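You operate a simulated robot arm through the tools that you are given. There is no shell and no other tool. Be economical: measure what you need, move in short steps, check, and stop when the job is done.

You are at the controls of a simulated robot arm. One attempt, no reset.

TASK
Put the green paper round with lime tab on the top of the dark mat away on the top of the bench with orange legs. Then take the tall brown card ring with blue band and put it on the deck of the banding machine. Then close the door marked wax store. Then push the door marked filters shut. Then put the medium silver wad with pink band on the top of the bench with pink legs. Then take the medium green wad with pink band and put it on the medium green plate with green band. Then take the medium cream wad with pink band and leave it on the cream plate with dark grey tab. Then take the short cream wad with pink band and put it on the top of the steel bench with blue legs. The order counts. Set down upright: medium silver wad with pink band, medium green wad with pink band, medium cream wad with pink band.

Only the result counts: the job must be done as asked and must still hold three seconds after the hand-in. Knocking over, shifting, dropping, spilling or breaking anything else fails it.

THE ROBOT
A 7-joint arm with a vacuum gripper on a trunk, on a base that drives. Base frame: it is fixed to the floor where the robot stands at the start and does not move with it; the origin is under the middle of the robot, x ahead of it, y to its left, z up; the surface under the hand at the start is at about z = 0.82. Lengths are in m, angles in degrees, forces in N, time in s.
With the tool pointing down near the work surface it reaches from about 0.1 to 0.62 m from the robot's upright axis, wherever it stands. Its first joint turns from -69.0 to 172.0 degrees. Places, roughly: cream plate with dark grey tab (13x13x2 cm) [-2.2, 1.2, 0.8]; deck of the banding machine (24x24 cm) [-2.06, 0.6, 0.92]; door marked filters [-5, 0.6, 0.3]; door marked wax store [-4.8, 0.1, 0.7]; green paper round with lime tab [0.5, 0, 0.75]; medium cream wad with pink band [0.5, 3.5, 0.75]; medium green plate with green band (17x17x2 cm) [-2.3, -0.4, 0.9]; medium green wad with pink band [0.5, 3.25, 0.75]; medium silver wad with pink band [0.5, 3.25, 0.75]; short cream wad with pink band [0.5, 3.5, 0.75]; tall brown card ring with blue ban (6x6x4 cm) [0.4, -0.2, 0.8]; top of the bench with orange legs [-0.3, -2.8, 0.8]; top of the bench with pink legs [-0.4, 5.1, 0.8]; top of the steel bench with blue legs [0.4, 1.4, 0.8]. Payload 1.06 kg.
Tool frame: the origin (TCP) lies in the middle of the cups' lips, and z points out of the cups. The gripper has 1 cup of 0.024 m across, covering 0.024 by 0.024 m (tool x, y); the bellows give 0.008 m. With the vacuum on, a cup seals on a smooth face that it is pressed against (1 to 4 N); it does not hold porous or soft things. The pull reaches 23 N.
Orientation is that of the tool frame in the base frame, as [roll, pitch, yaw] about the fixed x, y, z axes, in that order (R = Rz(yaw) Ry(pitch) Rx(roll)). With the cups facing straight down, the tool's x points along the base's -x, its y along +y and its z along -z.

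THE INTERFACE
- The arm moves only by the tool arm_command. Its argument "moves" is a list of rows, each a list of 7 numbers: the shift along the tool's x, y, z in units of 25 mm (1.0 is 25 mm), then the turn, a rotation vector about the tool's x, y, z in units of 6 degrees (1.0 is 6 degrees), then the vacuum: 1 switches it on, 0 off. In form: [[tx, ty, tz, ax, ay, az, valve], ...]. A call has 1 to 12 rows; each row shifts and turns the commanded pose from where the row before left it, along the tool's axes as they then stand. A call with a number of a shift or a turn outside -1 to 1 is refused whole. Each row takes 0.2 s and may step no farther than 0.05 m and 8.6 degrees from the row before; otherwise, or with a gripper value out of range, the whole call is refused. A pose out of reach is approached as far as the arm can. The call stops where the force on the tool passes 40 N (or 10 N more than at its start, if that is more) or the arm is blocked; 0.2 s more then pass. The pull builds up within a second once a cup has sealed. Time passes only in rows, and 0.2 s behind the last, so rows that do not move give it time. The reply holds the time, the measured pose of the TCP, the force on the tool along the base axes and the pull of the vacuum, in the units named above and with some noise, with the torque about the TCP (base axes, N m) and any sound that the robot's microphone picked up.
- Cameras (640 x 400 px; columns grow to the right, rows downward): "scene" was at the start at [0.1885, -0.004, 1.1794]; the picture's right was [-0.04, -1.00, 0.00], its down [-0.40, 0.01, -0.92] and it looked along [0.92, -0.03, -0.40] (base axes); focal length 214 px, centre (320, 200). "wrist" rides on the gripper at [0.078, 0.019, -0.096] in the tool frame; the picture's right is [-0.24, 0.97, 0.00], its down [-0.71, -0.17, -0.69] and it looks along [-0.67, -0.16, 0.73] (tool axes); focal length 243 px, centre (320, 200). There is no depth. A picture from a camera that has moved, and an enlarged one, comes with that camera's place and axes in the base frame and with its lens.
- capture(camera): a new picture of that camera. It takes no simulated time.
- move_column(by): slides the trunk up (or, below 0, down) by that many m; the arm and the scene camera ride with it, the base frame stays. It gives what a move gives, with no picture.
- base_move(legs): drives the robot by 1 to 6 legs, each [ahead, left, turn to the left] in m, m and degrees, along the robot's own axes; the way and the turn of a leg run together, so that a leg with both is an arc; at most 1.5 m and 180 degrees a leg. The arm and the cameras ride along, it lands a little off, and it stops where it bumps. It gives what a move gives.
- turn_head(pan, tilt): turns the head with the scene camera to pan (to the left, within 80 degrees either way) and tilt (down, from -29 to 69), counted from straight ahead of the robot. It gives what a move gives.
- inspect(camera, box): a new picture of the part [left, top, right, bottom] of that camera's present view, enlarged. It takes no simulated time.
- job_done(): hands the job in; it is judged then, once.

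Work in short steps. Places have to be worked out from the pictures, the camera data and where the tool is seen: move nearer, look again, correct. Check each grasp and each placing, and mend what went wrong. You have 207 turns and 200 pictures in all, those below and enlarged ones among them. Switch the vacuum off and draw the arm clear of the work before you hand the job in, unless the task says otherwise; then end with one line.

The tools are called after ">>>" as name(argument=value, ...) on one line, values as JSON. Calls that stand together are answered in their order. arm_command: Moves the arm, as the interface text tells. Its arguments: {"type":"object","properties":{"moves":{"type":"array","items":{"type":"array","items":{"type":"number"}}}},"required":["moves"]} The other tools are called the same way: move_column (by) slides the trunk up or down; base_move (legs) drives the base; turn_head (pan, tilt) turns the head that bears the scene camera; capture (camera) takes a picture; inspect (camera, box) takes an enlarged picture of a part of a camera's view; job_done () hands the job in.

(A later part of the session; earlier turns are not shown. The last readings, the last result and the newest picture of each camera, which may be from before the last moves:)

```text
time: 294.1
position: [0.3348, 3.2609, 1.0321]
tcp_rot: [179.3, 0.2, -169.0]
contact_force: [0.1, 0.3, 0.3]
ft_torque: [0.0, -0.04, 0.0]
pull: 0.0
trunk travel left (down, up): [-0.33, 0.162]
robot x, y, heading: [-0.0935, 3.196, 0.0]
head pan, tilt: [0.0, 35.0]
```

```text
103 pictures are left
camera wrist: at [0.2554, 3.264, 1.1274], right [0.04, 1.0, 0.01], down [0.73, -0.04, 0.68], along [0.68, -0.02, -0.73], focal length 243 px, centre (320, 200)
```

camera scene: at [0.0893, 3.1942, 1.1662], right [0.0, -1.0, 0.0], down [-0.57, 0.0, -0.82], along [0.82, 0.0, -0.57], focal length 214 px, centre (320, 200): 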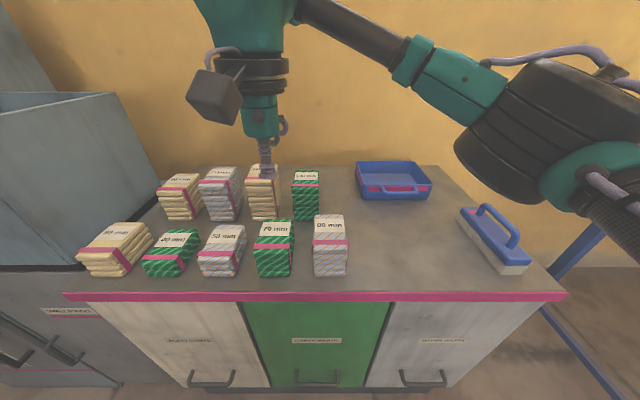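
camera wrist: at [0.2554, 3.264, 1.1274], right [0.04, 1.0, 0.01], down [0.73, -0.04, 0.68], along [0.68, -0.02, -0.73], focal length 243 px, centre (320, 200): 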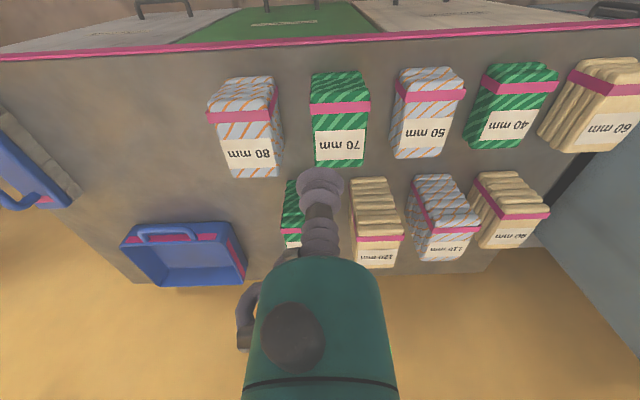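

Both cameras put the label's middle at about (0.391, 3.181). I move over it and down to z ≈ 0.93.

>>> arm_command(moves=[[-0.4, -0.89, 0, 0, 0, 0, 0], [-0.4, -0.89, 0, 0, 0, 0, 0], [-0.4, -0.89, 0, 0, 0, 0, 0], [-0.4, -0.89, 0, 0, 0, 0, 0], [0, 0, 0.8, 0, 0, 0.6, 0], [0, 0, 0.8, 0, 0, 0.6, 0], [0, 0, 0.8, 0, 0, 0.6, 0], [0, 0, 0.8, 0, 0, 0, 0], [0, 0, 0.8, 0, 0, 0, 0]])

>>> inspect(camera="wrist", box=[200, 40, 440, 240])

>>> inspect(camera="scene", box=[240, 150, 420, 300])

```text
time: 296.1
position: [0.3922, 3.1835, 0.9311]
tcp_rot: [179.3, 0.0, -179.8]
contact_force: [-0.5, 0.9, 0.3]
ft_torque: [0.0, 0.01, -0.01]
pull: 0.0
trunk travel left (down, up): [-0.33, 0.162]
robot x, y, heading: [-0.0932, 3.1935, 0.0]
head pan, tilt: [0.0, 35.0]
```

```text
2.00 times, centred on (320, 140) of wrist
camera zoom: at [0.3138, 3.2011, 1.0268], right [0.23, 0.97, 0.01], down [0.71, -0.18, 0.68], along [0.67, -0.15, -0.73], focal length 485 px, centre (320, 320)
```

zoom: 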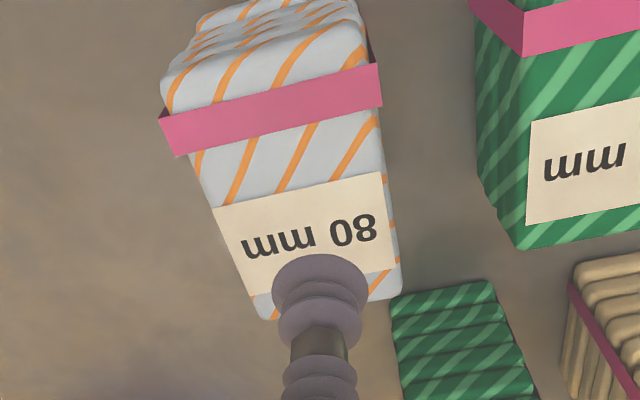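

```text
2.67 times, centred on (330, 225) of scene
camera zoom: at [0.0893, 3.1942, 1.1662], right [0.0, -1.0, 0.0], down [-0.57, 0.0, -0.82], along [0.82, 0.0, -0.57], focal length 572 px, centre (293, 133)
```

zoom: 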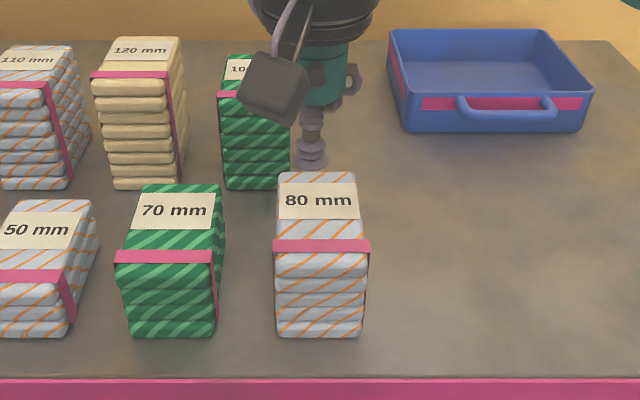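

Label middle confirmed at (0.391, 3.179). I descend with the vacuum on.

>>> arm_command(moves=[[0, -0.16, 0.5, 0, 0, 0, 1], [0, 0, 0.4, 0, 0, 0, 1], [0, 0, 0.2, 0, 0, 0, 1], [0, 0, 0, 0, 0, 0, 1]])

```text
time: 297.1
position: [0.3914, 3.1807, 0.9033]
tcp_rot: [179.3, 0.0, -179.9]
contact_force: [0.2, -0.8, 0.4]
ft_torque: [-0.02, 0.02, -0.02]
pull: 0.1
trunk travel left (down, up): [-0.33, 0.162]
robot x, y, heading: [-0.0973, 3.1934, -0.0]
head pan, tilt: [0.0, 35.0]
```

>>> arm_command(moves=[[0, 0, 0.12, 0, 0, 0, 1], [0, 0, 0.1, 0, 0, 0, 1], [0, 0, 0, 0, 0, 0, 1], [0, 0, 0, 0, 0, 0, 1]])

```text
time: 298.1
position: [0.3923, 3.1809, 0.8993]
tcp_rot: [179.4, 0.0, -179.7]
contact_force: [1.0, -0.3, 0.1]
ft_torque: [0.0, 0.04, -0.01]
pull: 0.1
trunk travel left (down, up): [-0.33, 0.162]
robot x, y, heading: [-0.0933, 3.1939, -0.1]
head pan, tilt: [0.0, 35.0]
```

Not touching yet; a few more small steps.

>>> arm_command(moves=[[0, 0, 0.1, 0, 0, 0, 1], [0, 0, 0.08, 0, 0, 0, 1], [0, 0, 0, 0, 0, 0, 1], [0, 0, 0, 0, 0, 0, 1]])

>>> inspect(camera="wrist", box=[200, 40, 440, 240])

```text
time: 299.1
position: [0.3924, 3.1801, 0.8937]
tcp_rot: [179.4, 0.0, -179.9]
contact_force: [0.0, 0.2, 0.1]
ft_torque: [-0.04, -0.03, -0.01]
pull: 0.0
trunk travel left (down, up): [-0.33, 0.162]
robot x, y, heading: [-0.0929, 3.1945, -0.1]
head pan, tilt: [0.0, 35.0]
```

```text
2.00 times, centred on (320, 140) of wrist
camera zoom: at [0.3139, 3.1976, 0.9895], right [0.23, 0.97, 0.01], down [0.71, -0.18, 0.68], along [0.67, -0.15, -0.73], focal length 485 px, centre (320, 320)
```

zoom: 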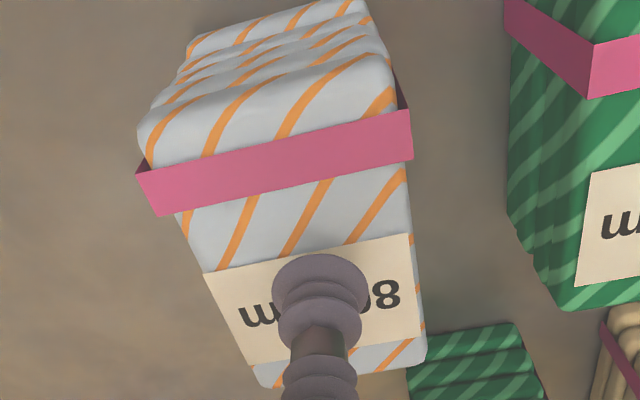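

Centred over the label. I go on in 2 mm steps.

>>> arm_command(moves=[[0, 0, 0.1, 0, 0, 0, 1], [0, 0, 0.1, 0, 0, 0, 1], [0, 0, 0, 0, 0, 0, 1], [0, 0, 0, 0, 0, 0, 1]])

```text
time: 300.1
position: [0.3913, 3.1798, 0.8906]
tcp_rot: [179.2, -0.1, -179.8]
contact_force: [-0.3, -0.5, 1.0]
ft_torque: [0.0, -0.05, 0.01]
pull: 0.2
trunk travel left (down, up): [-0.33, 0.162]
robot x, y, heading: [-0.0963, 3.1918, 0.1]
head pan, tilt: [0.0, 35.0]
```

>>> arm_command(moves=[[0, 0, 0.08, 0, 0, 0, 1], [0, 0, 0.06, 0, 0, 0, 1], [0, 0, 0, 0, 0, 0, 1], [0, 0, 0, 0, 0, 0, 1], [0, 0, 0, 0, 0, 0, 1]])

```text
time: 301.3
position: [0.3922, 3.18, 0.8851]
tcp_rot: [179.4, 0.0, -179.9]
contact_force: [0.2, 0.1, -0.6]
ft_torque: [0.03, -0.02, -0.02]
pull: 0.0
trunk travel left (down, up): [-0.33, 0.162]
robot x, y, heading: [-0.0947, 3.1953, 0.1]
head pan, tilt: [0.0, 35.0]
```

Still free; the top may be nearer 0.88. More small steps.

>>> arm_command(moves=[[0, 0, 0.1, 0, 0, 0, 1], [0, 0, 0.1, 0, 0, 0, 1], [0, 0, 0, 0, 0, 0, 1], [0, 0, 0, 0, 0, 0, 1]])

>>> capture(camera="scene")

```text
time: 302.3
position: [0.3916, 3.1796, 0.8803]
tcp_rot: [179.3, 0.0, -179.9]
contact_force: [-0.7, 1.6, 2.5]
ft_torque: [-0.03, -0.01, 0.02]
pull: 22.7
trunk travel left (down, up): [-0.33, 0.162]
robot x, y, heading: [-0.0916, 3.1945, -0.0]
head pan, tilt: [0.0, 35.0]
```

```text
99 pictures are left
camera scene: at [0.089, 3.1944, 1.1662], right [0.0, -1.0, 0.0], down [-0.57, 0.0, -0.82], along [0.82, 0.0, -0.57], focal length 214 px, centre (320, 200)
```

scene: 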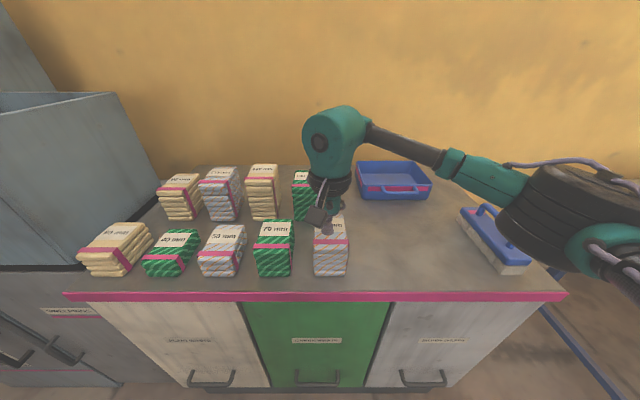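

Sealed at z = 0.880, so the cabinet top is at about 0.80. I lift it and draw it towards me, clear of its neighbours.

>>> arm_command(moves=[[0, 0, -0.4, 0, 0, 0, 1], [0, 0, -0.9, 0, 0, 0, 1], [0, 0, -0.9, 0, 0, 0, 1], [0, 0, -0.9, 0, 0, 0, 1], [0, 0, -0.9, 0, 0, 0, 1], [0, 0, -0.9, 0, 0, 0, 1], [0, 0, -0.9, 0, 0, 0, 1], [0, 0, -0.9, 0, 0, 0, 1], [0, 0, 0, 0, 0, 0, 1]])

>>> capture(camera="wrist")

```text
time: 304.3
position: [0.392, 3.1776, 1.0479]
tcp_rot: [179.3, 0.1, -179.8]
contact_force: [0.2, 0.8, -1.5]
ft_torque: [-0.02, -0.03, 0.05]
pull: 23.1
trunk travel left (down, up): [-0.33, 0.162]
robot x, y, heading: [-0.0925, 3.1918, 0.0]
head pan, tilt: [0.0, 35.0]
```

```text
98 pictures are left
camera wrist: at [0.3146, 3.1955, 1.1431], right [0.23, 0.97, 0.01], down [0.71, -0.18, 0.68], along [0.67, -0.15, -0.73], focal length 243 px, centre (320, 200)
```

wrist: 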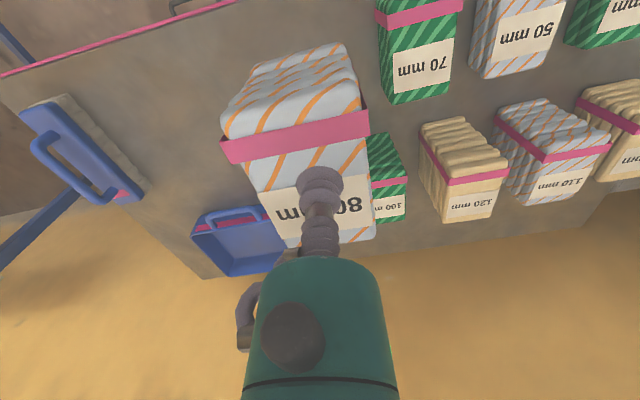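

The silver 80 wad is held. I draw in, back off, turn left and drive towards the pink-legged bench.

>>> arm_command(moves=[[0.9, 0, -0.2, 0, 0, 0, 1], [0.9, 0, -0.2, 0, 0, 0, 1], [0.9, 0, -0.2, 0, 0, 0, 1], [0.9, 0, -0.2, 0, 0, 0, 1], [0.9, 0, -0.2, 0, 0, 0, 1], [0.9, 0, -0.2, 0, 0, 0, 1]])

>>> base_move(legs=[[-0.4, 0, 0], [0, 0, 90], [0.7, 0, 0]])

>>> turn_head(pan=0, tilt=22)

>>> capture(camera="scene")

```text
time: 305.7
position: [0.2571, 3.1792, 1.0779]
tcp_rot: [179.4, 0.0, -179.8]
contact_force: [-0.1, 0.4, -1.0]
ft_torque: [0.01, -0.02, 0.0]
pull: 23.2
trunk travel left (down, up): [-0.33, 0.162]
robot x, y, heading: [-0.098, 3.1933, 0.1]
head pan, tilt: [0.0, 35.0]
```

```text
time: 315.5
position: [-0.4886, 4.2503, 1.077]
tcp_rot: [179.3, 0.0, -89.1]
contact_force: [-0.9, -0.6, -1.5]
ft_torque: [0.0, -0.03, -0.02]
pull: 23.3
trunk travel left (down, up): [-0.33, 0.162]
robot x, y, heading: [-0.5029, 3.8982, 90.2]
head pan, tilt: [0.0, 35.0]
```

```text
time: 316.3
position: [-0.4894, 4.2497, 1.0783]
tcp_rot: [179.3, 0.0, -89.1]
contact_force: [0.5, -0.4, -1.5]
ft_torque: [-0.02, 0.02, 0.0]
pull: 22.6
trunk travel left (down, up): [-0.33, 0.162]
robot x, y, heading: [-0.5059, 3.9, 90.7]
head pan, tilt: [0.0, 22.0]
```

```text
97 pictures are left
camera scene: at [-0.5037, 4.0852, 1.1867], right [1.0, 0.01, 0.0], down [0.0, -0.38, -0.93], along [-0.01, 0.93, -0.38], focal length 214 px, centre (320, 200)
```

scene: 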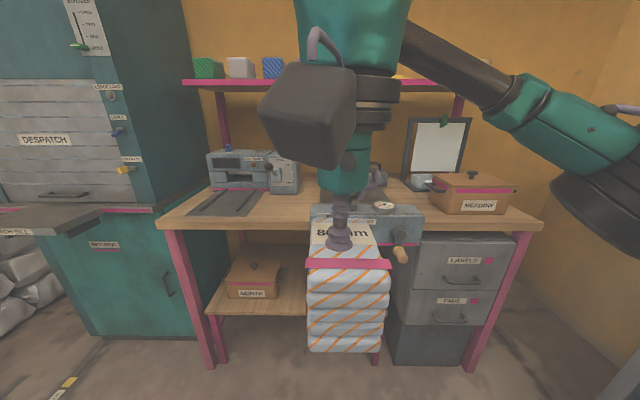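

I enlarge the bench top left of the wad to find a free spot.

>>> inspect(camera="scene", box=[150, 140, 330, 250])

>>> inspect(camera="scene", box=[380, 150, 550, 260])

```text
3.56 times, centred on (240, 195) of scene
camera zoom: at [-0.5037, 4.0852, 1.1867], right [1.0, 0.01, 0.0], down [0.0, -0.38, -0.93], along [-0.01, 0.93, -0.38], focal length 763 px, centre (604, 218)
```

zoom: 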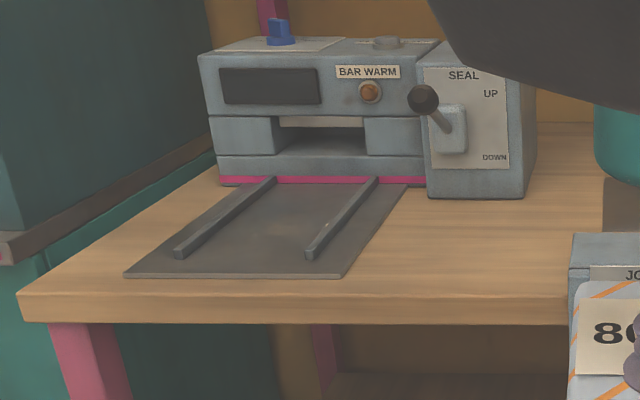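

```text
3.64 times, centred on (465, 205) of scene
camera zoom: at [-0.5037, 4.0852, 1.1867], right [1.0, 0.01, 0.0], down [0.0, -0.38, -0.93], along [-0.01, 0.93, -0.38], focal length 780 px, centre (-207, 182)
```

zoom: 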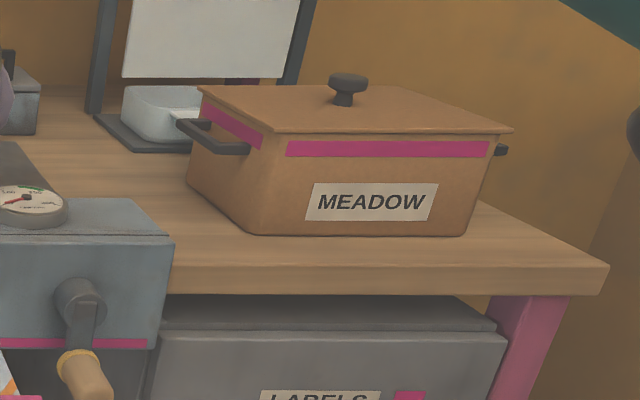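

A free area is at x ≈ -0.78..-0.54, y ≈ 4.77..5.05. I drive up to it.

>>> base_move(legs=[[0.47, 0.15, 0]])

>>> turn_head(pan=0, tilt=40)

>>> capture(camera="scene")

>>> capture(camera="wrist")

```text
time: 319.2
position: [-0.6418, 4.7227, 1.0767]
tcp_rot: [179.3, 0.0, -89.2]
contact_force: [-0.5, -0.3, -0.3]
ft_torque: [0.0, -0.01, -0.01]
pull: 22.5
trunk travel left (down, up): [-0.33, 0.162]
robot x, y, heading: [-0.6577, 4.37, 90.7]
head pan, tilt: [0.0, 22.0]
```

```text
time: 320.0
position: [-0.6412, 4.7232, 1.0768]
tcp_rot: [179.3, 0.0, -89.3]
contact_force: [-0.4, -0.2, -1.3]
ft_torque: [-0.03, -0.01, -0.03]
pull: 23.1
trunk travel left (down, up): [-0.33, 0.162]
robot x, y, heading: [-0.6575, 4.3695, 90.6]
head pan, tilt: [0.0, 40.0]
```

```text
94 pictures are left
camera scene: at [-0.6569, 4.5506, 1.1587], right [1.0, 0.01, 0.0], down [0.01, -0.64, -0.77], along [-0.01, 0.77, -0.64], focal length 214 px, centre (320, 200)
```

scene: 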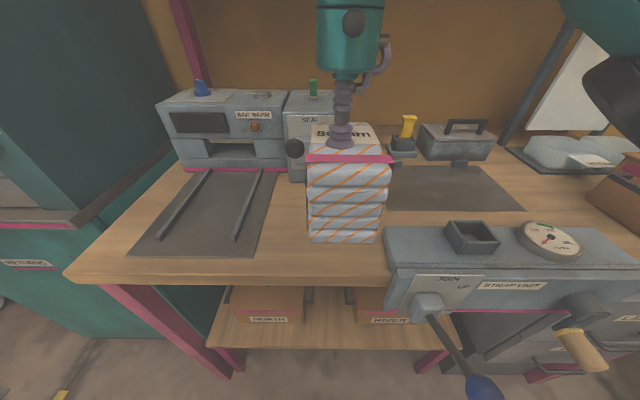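

```text
93 pictures are left
camera wrist: at [-0.658, 4.6444, 1.1733], right [-0.97, 0.22, 0.01], down [0.17, 0.71, 0.68], along [0.14, 0.67, -0.73], focal length 243 px, centre (320, 200)
```

wrist: 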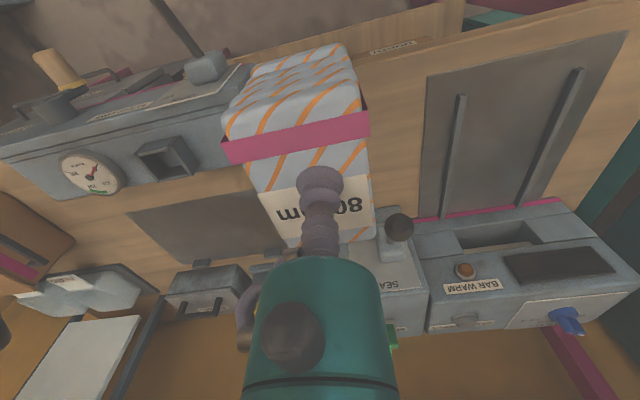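

The area between the plate and the strap unit is free. I place the wad's middle at about (-0.66, 4.87): move forward 0.16 m, then lower.

>>> arm_command(moves=[[-0.93, 0.1, 0, 0, 0, 0, 1], [-0.93, 0.1, 0, 0, 0, 0, 1], [-0.93, 0.1, 0, 0, 0, 0, 1], [-0.93, 0.1, 0, 0, 0, 0, 1], [-0.93, 0.1, 0, 0, 0, 0, 1], [-0.93, 0.1, 0, 0, 0, 0, 1], [-0.93, 0.1, 0, 0, 0, 0, 1], [0, 0, 0.9, 0, 0, 0, 1], [0, 0, 0.9, 0, 0, 0, 1], [0, 0, 0.9, 0, 0, 0, 1], [0, 0, 0.9, 0, 0, 0, 1], [0, 0, 0.9, 0, 0, 0, 1]])

>>> capture(camera="scene")

```text
time: 322.6
position: [-0.662, 4.885, 0.9644]
tcp_rot: [179.3, -0.1, -89.2]
contact_force: [-0.1, 0.1, -1.2]
ft_torque: [-0.02, -0.02, -0.03]
pull: 23.2
trunk travel left (down, up): [-0.33, 0.162]
robot x, y, heading: [-0.6556, 4.371, 90.2]
head pan, tilt: [0.0, 40.0]
```

```text
92 pictures are left
camera scene: at [-0.6568, 4.5507, 1.1586], right [1.0, 0.01, 0.0], down [0.01, -0.64, -0.77], along [-0.01, 0.77, -0.64], focal length 214 px, centre (320, 200)
```

scene: 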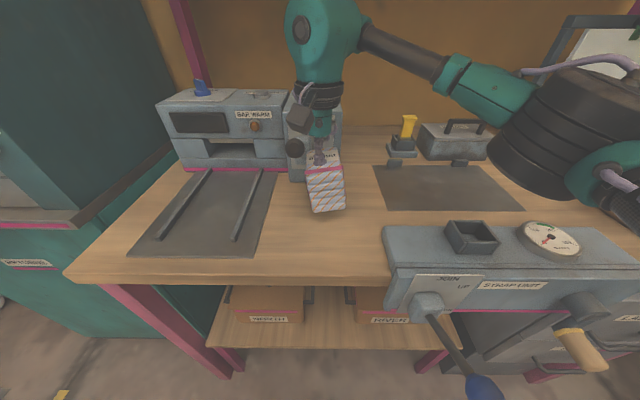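

The wad seems to lean slightly; I zoom in to check.

>>> inspect(camera="scene", box=[270, 120, 390, 230])

```text
3.64 times, centred on (330, 175) of scene
camera zoom: at [-0.6568, 4.5507, 1.1586], right [1.0, 0.01, 0.0], down [0.01, -0.64, -0.77], along [-0.01, 0.77, -0.64], focal length 780 px, centre (284, 291)
```

zoom: 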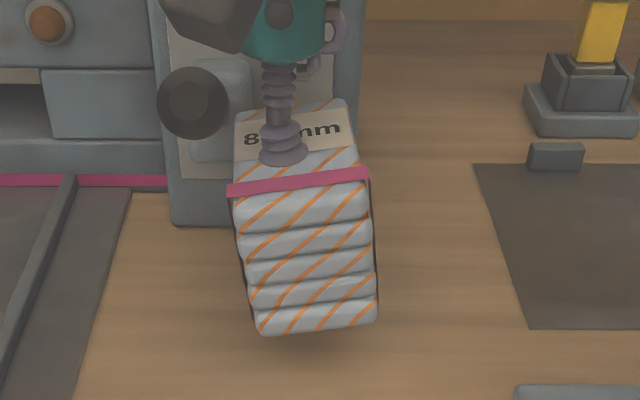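

It leans about 6° (right side high). I counter-rotate the tool 6° about its x axis and lower.

>>> arm_command(moves=[[0, 0, 0, -0.5, 0, 0, 1], [0, 0, 0, -0.5, 0, 0, 1], [0, 0, 0, 0, 0, 0, 1], [0, 0, 0, 0, 0, 0, 1]])

>>> inspect(camera="scene", box=[270, 120, 390, 230])

```text
time: 323.6
position: [-0.6624, 4.8847, 0.9652]
tcp_rot: [173.3, -0.1, -89.3]
contact_force: [-0.1, -0.2, -1.8]
ft_torque: [-0.01, -0.05, -0.03]
pull: 23.0
trunk travel left (down, up): [-0.33, 0.162]
robot x, y, heading: [-0.6553, 4.3715, 90.2]
head pan, tilt: [0.0, 40.0]
```

```text
3.64 times, centred on (330, 175) of scene
camera zoom: at [-0.6569, 4.5506, 1.1586], right [1.0, 0.01, 0.0], down [0.01, -0.64, -0.77], along [-0.01, 0.77, -0.64], focal length 780 px, centre (284, 291)
```

zoom: 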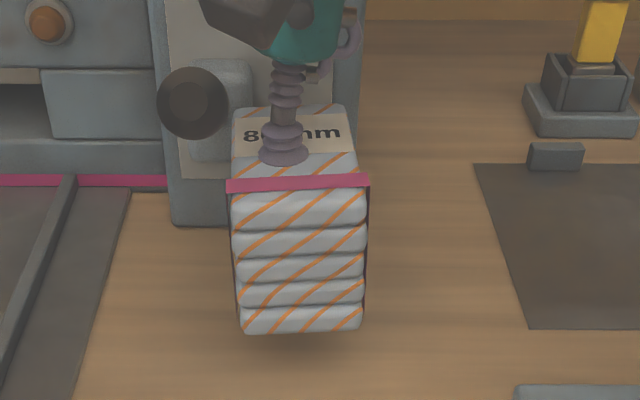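

Level now. I lower vertically, then feel for contact.

>>> arm_command(moves=[[0, -0.1, 0.85, 0, 0, 0, 1], [0, -0.09, 0.75, 0, 0, 0, 1], [0, -0.05, 0.4, 0, 0, 0, 1], [0, -0.03, 0.2, 0, 0, 0, 1], [0, 0, 0, 0, 0, 0, 1]])

>>> inspect(camera="scene", box=[270, 120, 390, 230])

```text
time: 324.8
position: [-0.6611, 4.8847, 0.9112]
tcp_rot: [173.2, 0.1, -89.3]
contact_force: [4.5, 7.1, 24.6]
ft_torque: [-0.04, 0.08, -0.12]
pull: 23.0
trunk travel left (down, up): [-0.33, 0.162]
robot x, y, heading: [-0.6554, 4.3744, 90.9]
head pan, tilt: [0.0, 40.0]
```

```text
3.64 times, centred on (330, 175) of scene
camera zoom: at [-0.6563, 4.5497, 1.1589], right [1.0, 0.01, 0.0], down [0.01, -0.64, -0.77], along [-0.01, 0.77, -0.64], focal length 780 px, centre (284, 291)
```

zoom: 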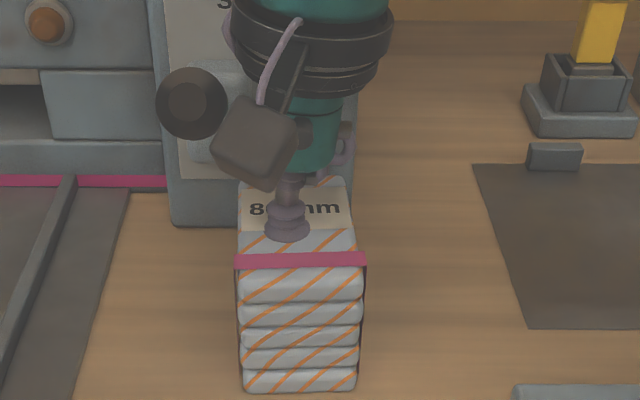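

It's down (pressed a bit hard). I ease up 4 mm, release and lift off.

>>> arm_command(moves=[[0, 0, -0.16, 0, 0, 0, 1], [0, 0, -0.06, 0, 0, 0, 0], [0, 0, 0, 0, 0, 0, 0], [0, 0, 0, 0, 0, 0, 0], [0, 0, 0, 0, 0, 0, 0], [0, 0.03, -0.3, 0, 0, 0, 0], [0, 0.1, -0.9, 0, 0, 0, 0], [0, 0.1, -0.9, 0, 0, 0, 0], [0, 0.1, -0.9, 0, 0, 0, 0], [0, 0.1, -0.9, 0.5, 0, 0, 0], [0, 0.1, -0.9, 0.5, 0, 0, 0], [0, 0, -0.9, 0, 0, 0, 0]])

>>> capture(camera="scene")

```text
time: 327.4
position: [-0.6615, 4.8855, 1.0585]
tcp_rot: [179.4, 0.0, -89.2]
contact_force: [-0.1, 0.2, 0.0]
ft_torque: [0.0, -0.01, -0.02]
pull: 0.1
trunk travel left (down, up): [-0.33, 0.162]
robot x, y, heading: [-0.6548, 4.3743, 90.5]
head pan, tilt: [0.0, 40.0]
```

```text
88 pictures are left
camera scene: at [-0.6569, 4.5505, 1.1586], right [1.0, 0.01, 0.0], down [0.01, -0.64, -0.77], along [-0.01, 0.77, -0.64], focal length 214 px, centre (320, 200)
```

scene: 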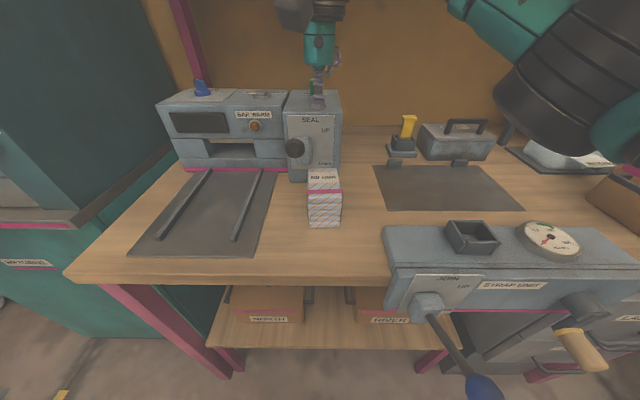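

The silver wad stands upright on the pink-legged bench. Now back for the green 70 mm wad.

>>> arm_command(moves=[[0.9, 0, 0, 0, 0, 0, 0], [0.9, 0, 0, 0, 0, 0, 0], [0.9, 0, 0, 0, 0, 0, 0], [0.9, 0, 0, 0, 0, 0, 0], [0.9, 0, 0, 0, 0, 0, 0], [0.9, 0, 0, 0, 0, 0, 0]])

>>> base_move(legs=[[-1.1, 0, 0], [0, 0, -90.5], [0.55, 0, 0]])

>>> turn_head(pan=0, tilt=35)

>>> capture(camera="scene")

>>> capture(camera="wrist")

```text
time: 328.8
position: [-0.6604, 4.7495, 1.0589]
tcp_rot: [179.3, -0.2, -89.3]
contact_force: [-0.1, -0.5, -0.1]
ft_torque: [0.02, -0.03, 0.01]
pull: 0.0
trunk travel left (down, up): [-0.33, 0.162]
robot x, y, heading: [-0.6554, 4.3742, 90.5]
head pan, tilt: [0.0, 40.0]
```

```text
time: 341.0
position: [0.289, 3.2927, 1.0585]
tcp_rot: [179.3, 0.1, -179.1]
contact_force: [0.2, -0.3, -0.1]
ft_torque: [0.02, -0.03, -0.01]
pull: 0.0
trunk travel left (down, up): [-0.33, 0.162]
robot x, y, heading: [-0.0922, 3.2853, 0.8]
head pan, tilt: [0.0, 40.0]
```

```text
time: 341.7
position: [0.2878, 3.2932, 1.0592]
tcp_rot: [179.3, 0.0, -179.2]
contact_force: [0.0, -0.1, -0.3]
ft_torque: [0.02, -0.03, 0.02]
pull: 0.0
trunk travel left (down, up): [-0.33, 0.162]
robot x, y, heading: [-0.0925, 3.2855, 0.7]
head pan, tilt: [0.0, 35.0]
```

```text
87 pictures are left
camera scene: at [0.0919, 3.2886, 1.1662], right [0.01, -1.0, 0.0], down [-0.57, -0.01, -0.82], along [0.82, 0.01, -0.57], focal length 214 px, centre (320, 200)
```

scene: 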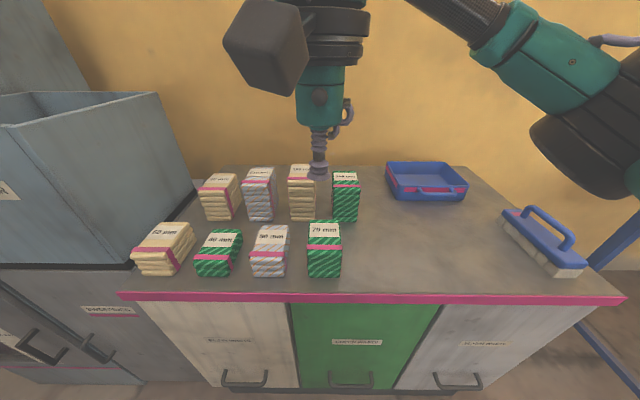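

```text
86 pictures are left
camera wrist: at [0.2094, 3.3094, 1.154], right [0.22, 0.98, 0.01], down [0.71, -0.17, 0.68], along [0.67, -0.14, -0.73], focal length 243 px, centre (320, 200)
```

wrist: 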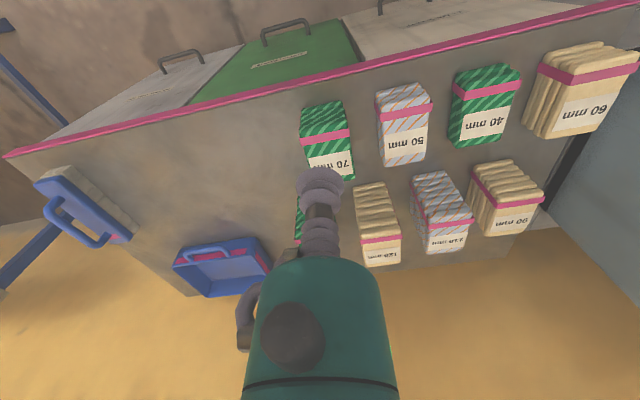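

Green 70's label is at about (0.407, 3.284). I move over it to z ≈ 0.905.

>>> arm_command(moves=[[-0.95, -0.1, 0, 0, 0, 0, 0], [-0.95, -0.1, 0, 0, 0, 0, 0], [-0.95, -0.1, 0, 0, 0, 0, 0], [-0.95, -0.1, 0, 0, 0, 0, 0], [-0.95, -0.1, 0, 0, 0, 0, 0], [0, 0, 0.9, 0, 0, 0, 0], [0, 0, 0.9, 0, 0, 0, 0], [0, 0, 0.9, 0, 0, 0, 0], [0, 0, 0.9, 0, 0, 0, 0], [0, 0, 0.9, 0, 0, 0, 0], [0, 0, 0.9, 0, 0, 0, 0], [0, 0, 0.5, 0, 0, 0, 0]])

>>> inspect(camera="wrist", box=[200, 40, 440, 240])

>>> inspect(camera="scene", box=[270, 150, 410, 290])

```text
time: 344.3
position: [0.4067, 3.2831, 0.9112]
tcp_rot: [179.2, -0.1, -179.1]
contact_force: [-0.7, -0.4, -0.9]
ft_torque: [0.0, 0.01, 0.04]
pull: 0.0
trunk travel left (down, up): [-0.33, 0.162]
robot x, y, heading: [-0.0907, 3.2864, 0.5]
head pan, tilt: [0.0, 35.0]
```

```text
2.00 times, centred on (320, 140) of wrist
camera zoom: at [0.329, 3.3005, 1.0061], right [0.22, 0.98, 0.01], down [0.71, -0.17, 0.68], along [0.67, -0.14, -0.73], focal length 485 px, centre (320, 320)
```

zoom: 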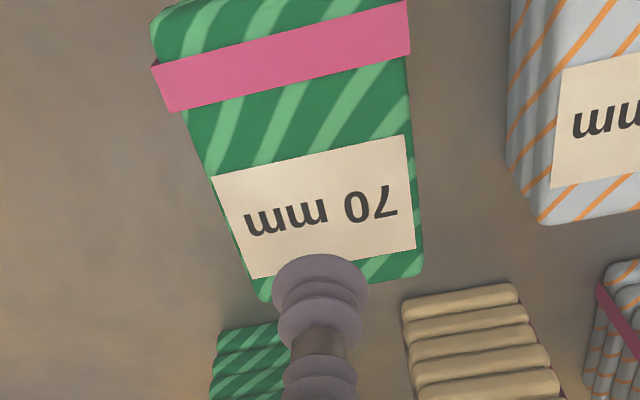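

```text
2.86 times, centred on (340, 220) of scene
camera zoom: at [0.0919, 3.2886, 1.1662], right [0.01, -1.0, 0.0], down [-0.57, -0.01, -0.82], along [0.82, 0.01, -0.57], focal length 613 px, centre (263, 143)
```

zoom: 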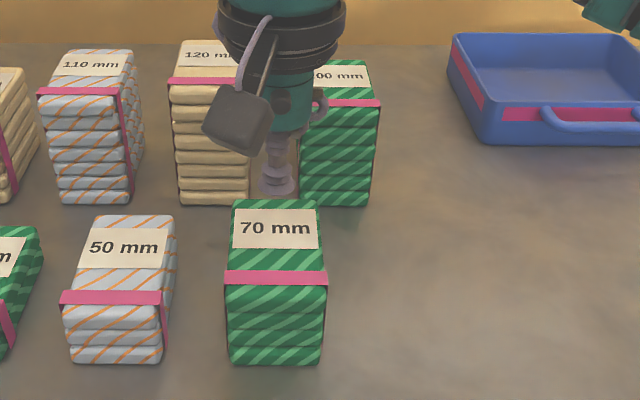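

Aligned over the label. I descend with the vacuum on.

>>> arm_command(moves=[[0, 0, 0.6, 0, 0, 0, 1], [0, 0, 0.5, 0, 0, 0, 1], [0, 0, 0.25, 0, 0, 0, 1], [0, 0, 0.12, 0, 0, 0, 1], [0, 0, 0.1, 0, 0, 0, 1], [0, 0, 0, 0, 0, 0, 1]])

```text
time: 345.7
position: [0.407, 3.2834, 0.8714]
tcp_rot: [179.2, -0.2, -179.1]
contact_force: [-0.7, 0.6, 0.2]
ft_torque: [0.03, -0.02, 0.01]
pull: 22.7
trunk travel left (down, up): [-0.33, 0.162]
robot x, y, heading: [-0.0884, 3.2851, 0.7]
head pan, tilt: [0.0, 35.0]
```

Sealed. I lift, draw in, and drive back around to bench 2 (green plate at about (-2.3, -0.4)).

>>> arm_command(moves=[[0, 0, -0.4, 0, 0, 0, 1], [0, 0, -0.9, 0, 0, 0, 1], [0, 0, -0.9, 0, 0, 0, 1], [0, 0, -0.9, 0, 0, 0, 1], [0, 0, -0.9, 0, 0, 0, 1], [0, 0, -0.9, 0, 0, 0, 1], [0, 0, -0.9, 0, 0, 0, 1], [0.9, 0, -0.9, 0, 0, 0, 1], [0.9, 0, 0, 0, 0, 0, 1], [0.9, 0, 0, 0, 0, 0, 1], [0.9, 0, 0, 0, 0, 0, 1], [0.9, 0, 0, 0, 0, 0, 1]])

>>> capture(camera="wrist")

>>> base_move(legs=[[-0.4, 0, 0], [0, 0, 179], [0, 0.42, 0]])

```text
time: 348.3
position: [0.2945, 3.2803, 1.0379]
tcp_rot: [179.4, 0.0, -179.1]
contact_force: [0.2, 0.2, -1.8]
ft_torque: [-0.02, 0.0, -0.02]
pull: 22.8
trunk travel left (down, up): [-0.33, 0.162]
robot x, y, heading: [-0.0888, 3.288, 1.0]
head pan, tilt: [0.0, 35.0]
```

```text
83 pictures are left
camera wrist: at [0.2159, 3.2967, 1.1349], right [0.22, 0.98, 0.01], down [0.71, -0.17, 0.68], along [0.67, -0.14, -0.73], focal length 243 px, centre (320, 200)
```

wrist: 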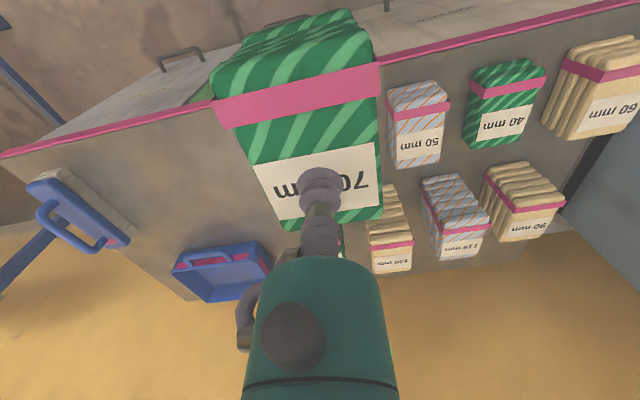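

```text
time: 361.9
position: [-0.8842, 2.8783, 1.0387]
tcp_rot: [179.3, 0.0, -0.6]
contact_force: [-0.5, 0.2, -0.7]
ft_torque: [0.03, 0.04, 0.02]
pull: 22.6
trunk travel left (down, up): [-0.33, 0.162]
robot x, y, heading: [-0.4991, 2.8639, 179.1]
head pan, tilt: [0.0, 35.0]
```

Path as before in reverse: west along y ≈ 2.8, then south along x ≈ -3.15.

>>> base_move(legs=[[1.4, 0.1, 0], [1.25, 0, 0], [0, 0, 91], [1.5, 0, 0], [1.4, 0, 0]])

>>> turn_head(pan=50, tilt=25)

>>> capture(camera="scene")

```text
time: 392.3
position: [-3.1135, -0.4791, 1.0401]
tcp_rot: [179.3, 0.0, 91.5]
contact_force: [-0.5, 0.4, -1.4]
ft_torque: [-0.03, 0.01, 0.0]
pull: 22.9
trunk travel left (down, up): [-0.33, 0.162]
robot x, y, heading: [-3.1107, -0.0943, -88.6]
head pan, tilt: [0.0, 35.0]
```

```text
time: 393.5
position: [-3.1124, -0.4795, 1.0394]
tcp_rot: [179.3, 0.0, 91.5]
contact_force: [0.1, 0.1, -0.4]
ft_torque: [0.04, 0.03, -0.02]
pull: 22.5
trunk travel left (down, up): [-0.33, 0.162]
robot x, y, heading: [-3.1111, -0.0936, -88.9]
head pan, tilt: [50.0, 25.0]
```

```text
82 pictures are left
camera scene: at [-3.0365, -0.2468, 1.1819], right [-0.63, -0.78, 0.0], down [-0.33, 0.26, -0.91], along [0.71, -0.57, -0.42], focal length 214 px, centre (320, 200)
```

scene: 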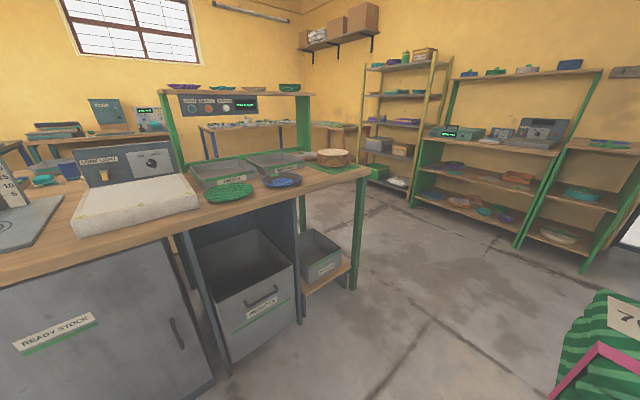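

I enlarge the green plate on bench 2.

>>> inspect(camera="scene", box=[150, 70, 370, 240])

```text
2.35 times, centred on (260, 155) of scene
camera zoom: at [-3.0365, -0.2468, 1.1819], right [-0.63, -0.78, 0.0], down [-0.33, 0.26, -0.91], along [0.71, -0.57, -0.42], focal length 505 px, centre (461, 306)
```

zoom: 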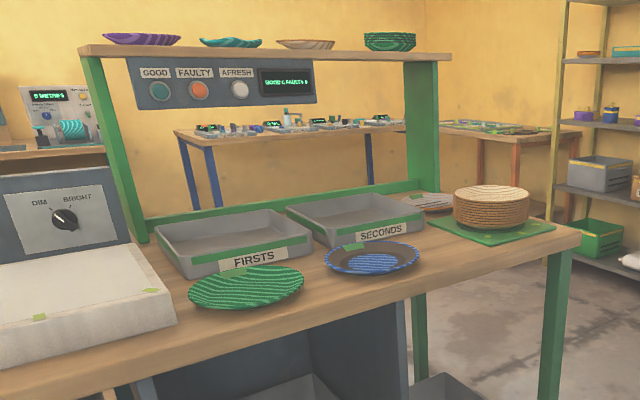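

I turn to face bench 2 and line up with the green plate.

>>> base_move(legs=[[0, 0, 89], [0.2, -0.35, 0]])

>>> turn_head(pan=0, tilt=30)

>>> capture(camera="scene")

>>> capture(camera="wrist")

```text
time: 401.0
position: [-2.5215, -0.4478, 1.0401]
tcp_rot: [179.3, 0.0, -179.0]
contact_force: [0.3, 0.2, -1.8]
ft_torque: [-0.01, 0.0, 0.01]
pull: 22.3
trunk travel left (down, up): [-0.33, 0.162]
robot x, y, heading: [-2.9086, -0.4406, 0.9]
head pan, tilt: [50.0, 25.0]
```

```text
time: 402.1
position: [-2.52, -0.4485, 1.0403]
tcp_rot: [179.3, 0.0, -179.0]
contact_force: [0.1, -0.6, 0.2]
ft_torque: [-0.01, -0.03, 0.0]
pull: 23.2
trunk travel left (down, up): [-0.33, 0.162]
robot x, y, heading: [-2.9062, -0.4428, 0.8]
head pan, tilt: [0.0, 30.0]
```

```text
80 pictures are left
camera scene: at [-2.7207, -0.4395, 1.174], right [0.01, -1.0, 0.0], down [-0.5, -0.01, -0.87], along [0.87, 0.01, -0.5], focal length 214 px, centre (320, 200)
```

scene: 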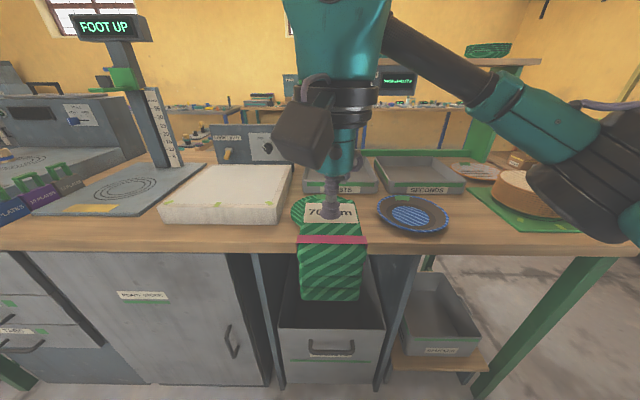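

```text
79 pictures are left
camera wrist: at [-2.5986, -0.4312, 1.1349], right [0.22, 0.98, 0.01], down [0.71, -0.17, 0.68], along [0.67, -0.14, -0.73], focal length 243 px, centre (320, 200)
```

wrist: 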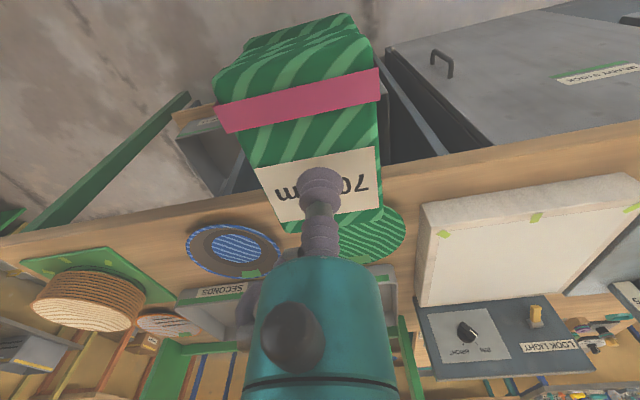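

The wad hides the plate. I swing the tool 12 cm left to see it.

>>> arm_command(moves=[[0, 1, 0, 0, 0, 0, 1], [0, 1, 0, 0, 0, 0, 1], [0, 1, 0, 0, 0, 0, 1], [0, 1, 0, 0, 0, 0, 1], [0, 1, 0, 0, 0, 0, 1]])

>>> inspect(camera="scene", box=[220, 140, 500, 280])

>>> capture(camera="wrist")

```text
time: 403.3
position: [-2.5227, -0.3215, 1.0398]
tcp_rot: [179.4, 0.0, -179.0]
contact_force: [0.5, -0.3, -0.9]
ft_torque: [0.03, -0.02, 0.02]
pull: 23.0
trunk travel left (down, up): [-0.33, 0.162]
robot x, y, heading: [-2.9083, -0.4409, 0.8]
head pan, tilt: [0.0, 30.0]
```

```text
2.29 times, centred on (360, 210) of scene
camera zoom: at [-2.7207, -0.4394, 1.174], right [0.01, -1.0, 0.0], down [-0.5, -0.01, -0.87], along [0.87, 0.01, -0.5], focal length 490 px, centre (229, 177)
```

zoom: 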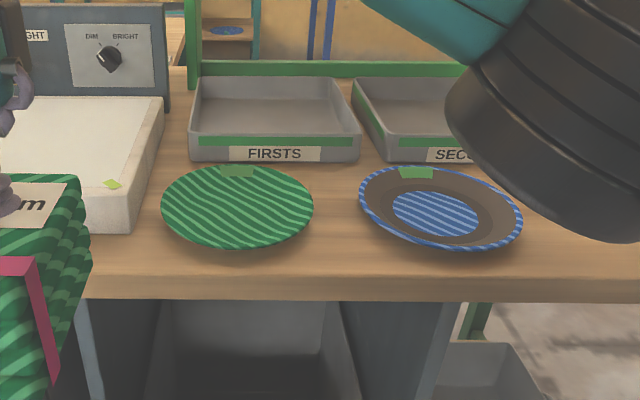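

```text
77 pictures are left
camera wrist: at [-2.601, -0.3057, 1.1365], right [0.22, 0.98, 0.01], down [0.71, -0.17, 0.68], along [0.67, -0.14, -0.73], focal length 243 px, centre (320, 200)
```

wrist: 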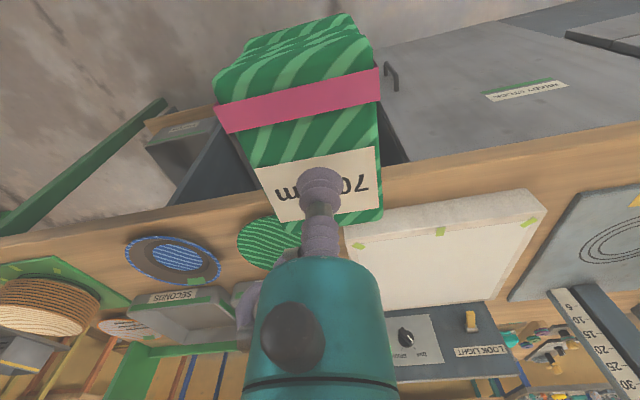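

The plate's middle works out at (-2.264, -0.443), rim z ≈ 0.87. I drive 0.15 m ahead and bring the wad above the plate.

>>> base_move(legs=[[0.15, 0, 0]])

>>> arm_command(moves=[[0, -1, 0, 0, 0, 0, 1], [0, -1, 0, 0, 0, 0, 1], [-0.9, -1, 0, 0, 0, 0, 1], [-0.9, -1, 0, 0, 0, 0, 1], [-0.9, -0.9, 0, 0, 0, 0, 1], [-0.9, 0, 0, 0, 0, 0, 1], [-0.9, 0, 0, 0, 0, 0, 1], [0, 0, 0, 0, 0, 0, 1]])

>>> capture(camera="scene")

```text
time: 404.7
position: [-2.3747, -0.3209, 1.0415]
tcp_rot: [179.3, 0.1, -179.0]
contact_force: [0.3, 0.5, -1.2]
ft_torque: [0.0, -0.02, -0.01]
pull: 23.1
trunk travel left (down, up): [-0.33, 0.162]
robot x, y, heading: [-2.7588, -0.442, 0.5]
head pan, tilt: [0.0, 30.0]
```

```text
time: 406.5
position: [-2.2604, -0.4422, 1.0397]
tcp_rot: [179.3, 0.0, -179.0]
contact_force: [0.8, 0.0, -0.5]
ft_torque: [-0.01, -0.02, 0.0]
pull: 23.0
trunk travel left (down, up): [-0.33, 0.162]
robot x, y, heading: [-2.7577, -0.4435, 0.6]
head pan, tilt: [0.0, 30.0]
```

```text
76 pictures are left
camera scene: at [-2.573, -0.4378, 1.174], right [0.01, -1.0, 0.0], down [-0.5, -0.01, -0.87], along [0.87, 0.01, -0.5], focal length 214 px, centre (320, 200)
```

scene: 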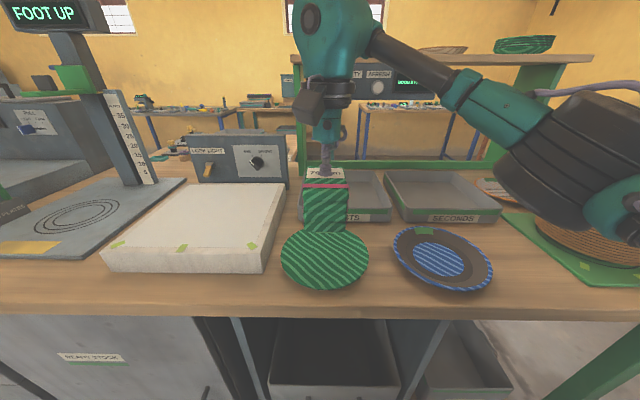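

The plate is right below the wad (middle at (-2.266, -0.442)). I check the wad's lean before lowering.

>>> inspect(camera="scene", box=[260, 130, 390, 300])

>>> capture(camera="wrist")

```text
2.35 times, centred on (325, 215) of scene
camera zoom: at [-2.573, -0.4378, 1.174], right [0.01, -1.0, 0.0], down [-0.5, -0.01, -0.87], along [0.87, 0.01, -0.5], focal length 505 px, centre (308, 165)
```

zoom: 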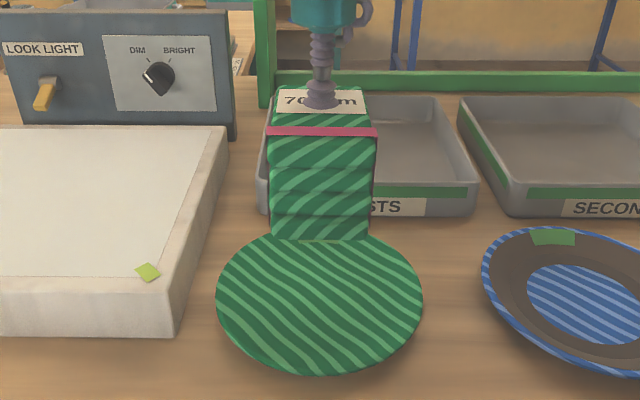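

```text
74 pictures are left
camera wrist: at [-2.3381, -0.425, 1.1352], right [0.22, 0.98, 0.01], down [0.71, -0.17, 0.68], along [0.67, -0.14, -0.73], focal length 243 px, centre (320, 200)
```

wrist: 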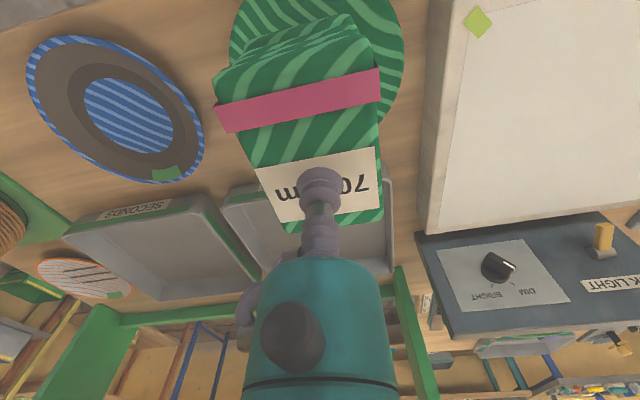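

The wad hangs level. I lower it onto the plate.

>>> arm_command(moves=[[0, 0, 0.9, 0, 0, 0, 1], [0, 0, 0.9, 0, 0, 0, 1], [0, 0, 0.9, 0, 0, 0, 1], [0, 0, 0.8, 0, 0, 0, 1], [0, 0, 0, 0, 0, 0, 1]])

>>> inspect(camera="scene", box=[260, 130, 390, 300])

```text
time: 407.7
position: [-2.2604, -0.4413, 0.9514]
tcp_rot: [179.3, 0.0, -179.0]
contact_force: [0.4, 0.3, -0.9]
ft_torque: [0.02, -0.01, 0.0]
pull: 23.0
trunk travel left (down, up): [-0.33, 0.162]
robot x, y, heading: [-2.7588, -0.4389, 0.6]
head pan, tilt: [0.0, 30.0]
```

```text
2.35 times, centred on (325, 215) of scene
camera zoom: at [-2.573, -0.4377, 1.174], right [0.01, -1.0, 0.0], down [-0.5, -0.01, -0.87], along [0.87, 0.01, -0.5], focal length 505 px, centre (308, 165)
```

zoom: 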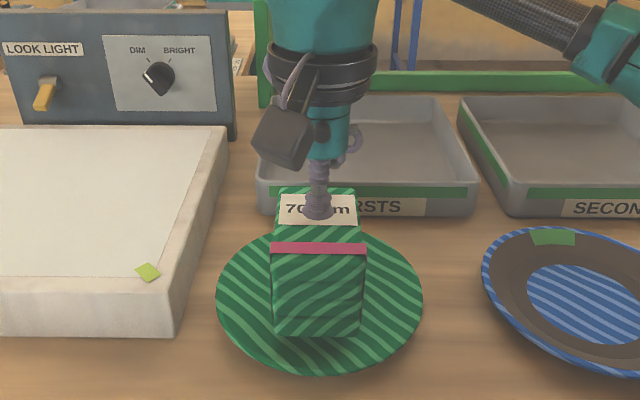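

Well centred. I go down in small steps to contact.

>>> arm_command(moves=[[0, 0, 0.3, 0, 0, 0, 1], [0, 0, 0.2, 0, 0, 0, 1], [0, 0, 0.1, 0, 0, 0, 1], [0, 0, 0, 0, 0, 0, 1]])

```text
time: 408.7
position: [-2.2596, -0.4404, 0.9383]
tcp_rot: [179.3, 0.1, -179.2]
contact_force: [5.4, -2.9, 9.9]
ft_torque: [0.03, 0.11, 0.02]
pull: 23.2
trunk travel left (down, up): [-0.33, 0.162]
robot x, y, heading: [-2.7615, -0.4385, 0.6]
head pan, tilt: [0.0, 30.0]
```

Contact (10 N). I look before releasing.

>>> inspect(camera="scene", box=[260, 130, 390, 300])

>>> capture(camera="wrist")

```text
2.35 times, centred on (325, 215) of scene
camera zoom: at [-2.573, -0.4381, 1.1741], right [0.01, -1.0, 0.0], down [-0.5, -0.01, -0.87], along [0.87, 0.01, -0.5], focal length 505 px, centre (308, 165)
```

zoom: 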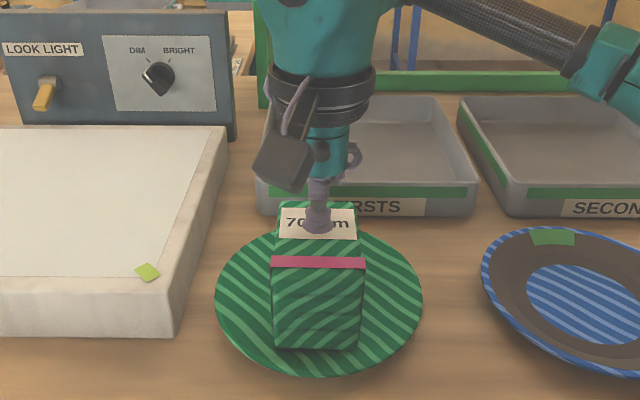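

```text
71 pictures are left
camera wrist: at [-2.3383, -0.4242, 1.033], right [0.22, 0.98, 0.01], down [0.71, -0.17, 0.68], along [0.67, -0.14, -0.73], focal length 243 px, centre (320, 200)
```

wrist: 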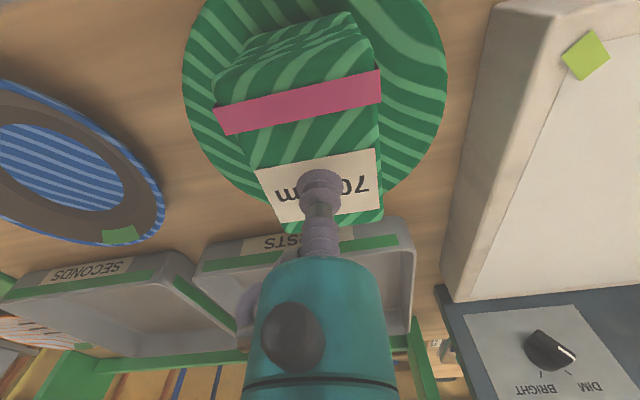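

It sits about 1.4 cm towards me from the plate's middle. I lift slightly, shift it forward, and lower again.

>>> arm_command(moves=[[0, 0, -0.6, 0, 0, 0, 1], [0, 0, -0.2, 0, 0, 0, 1], [-0.5, 0, 0, 0, 0, 0, 1], [0, 0, 0.3, 0, 0, 0, 1], [0, 0, 0.25, 0, 0, 0, 1], [0, 0, 0.12, 0, 0, 0, 1], [0, 0, 0, 0, 0, 0, 1]])

```text
time: 410.3
position: [-2.2474, -0.4401, 0.9404]
tcp_rot: [179.3, 0.0, -179.0]
contact_force: [-0.6, -0.4, 0.7]
ft_torque: [-0.02, -0.02, 0.0]
pull: 23.4
trunk travel left (down, up): [-0.33, 0.162]
robot x, y, heading: [-2.7592, -0.4412, 0.8]
head pan, tilt: [0.0, 30.0]
```

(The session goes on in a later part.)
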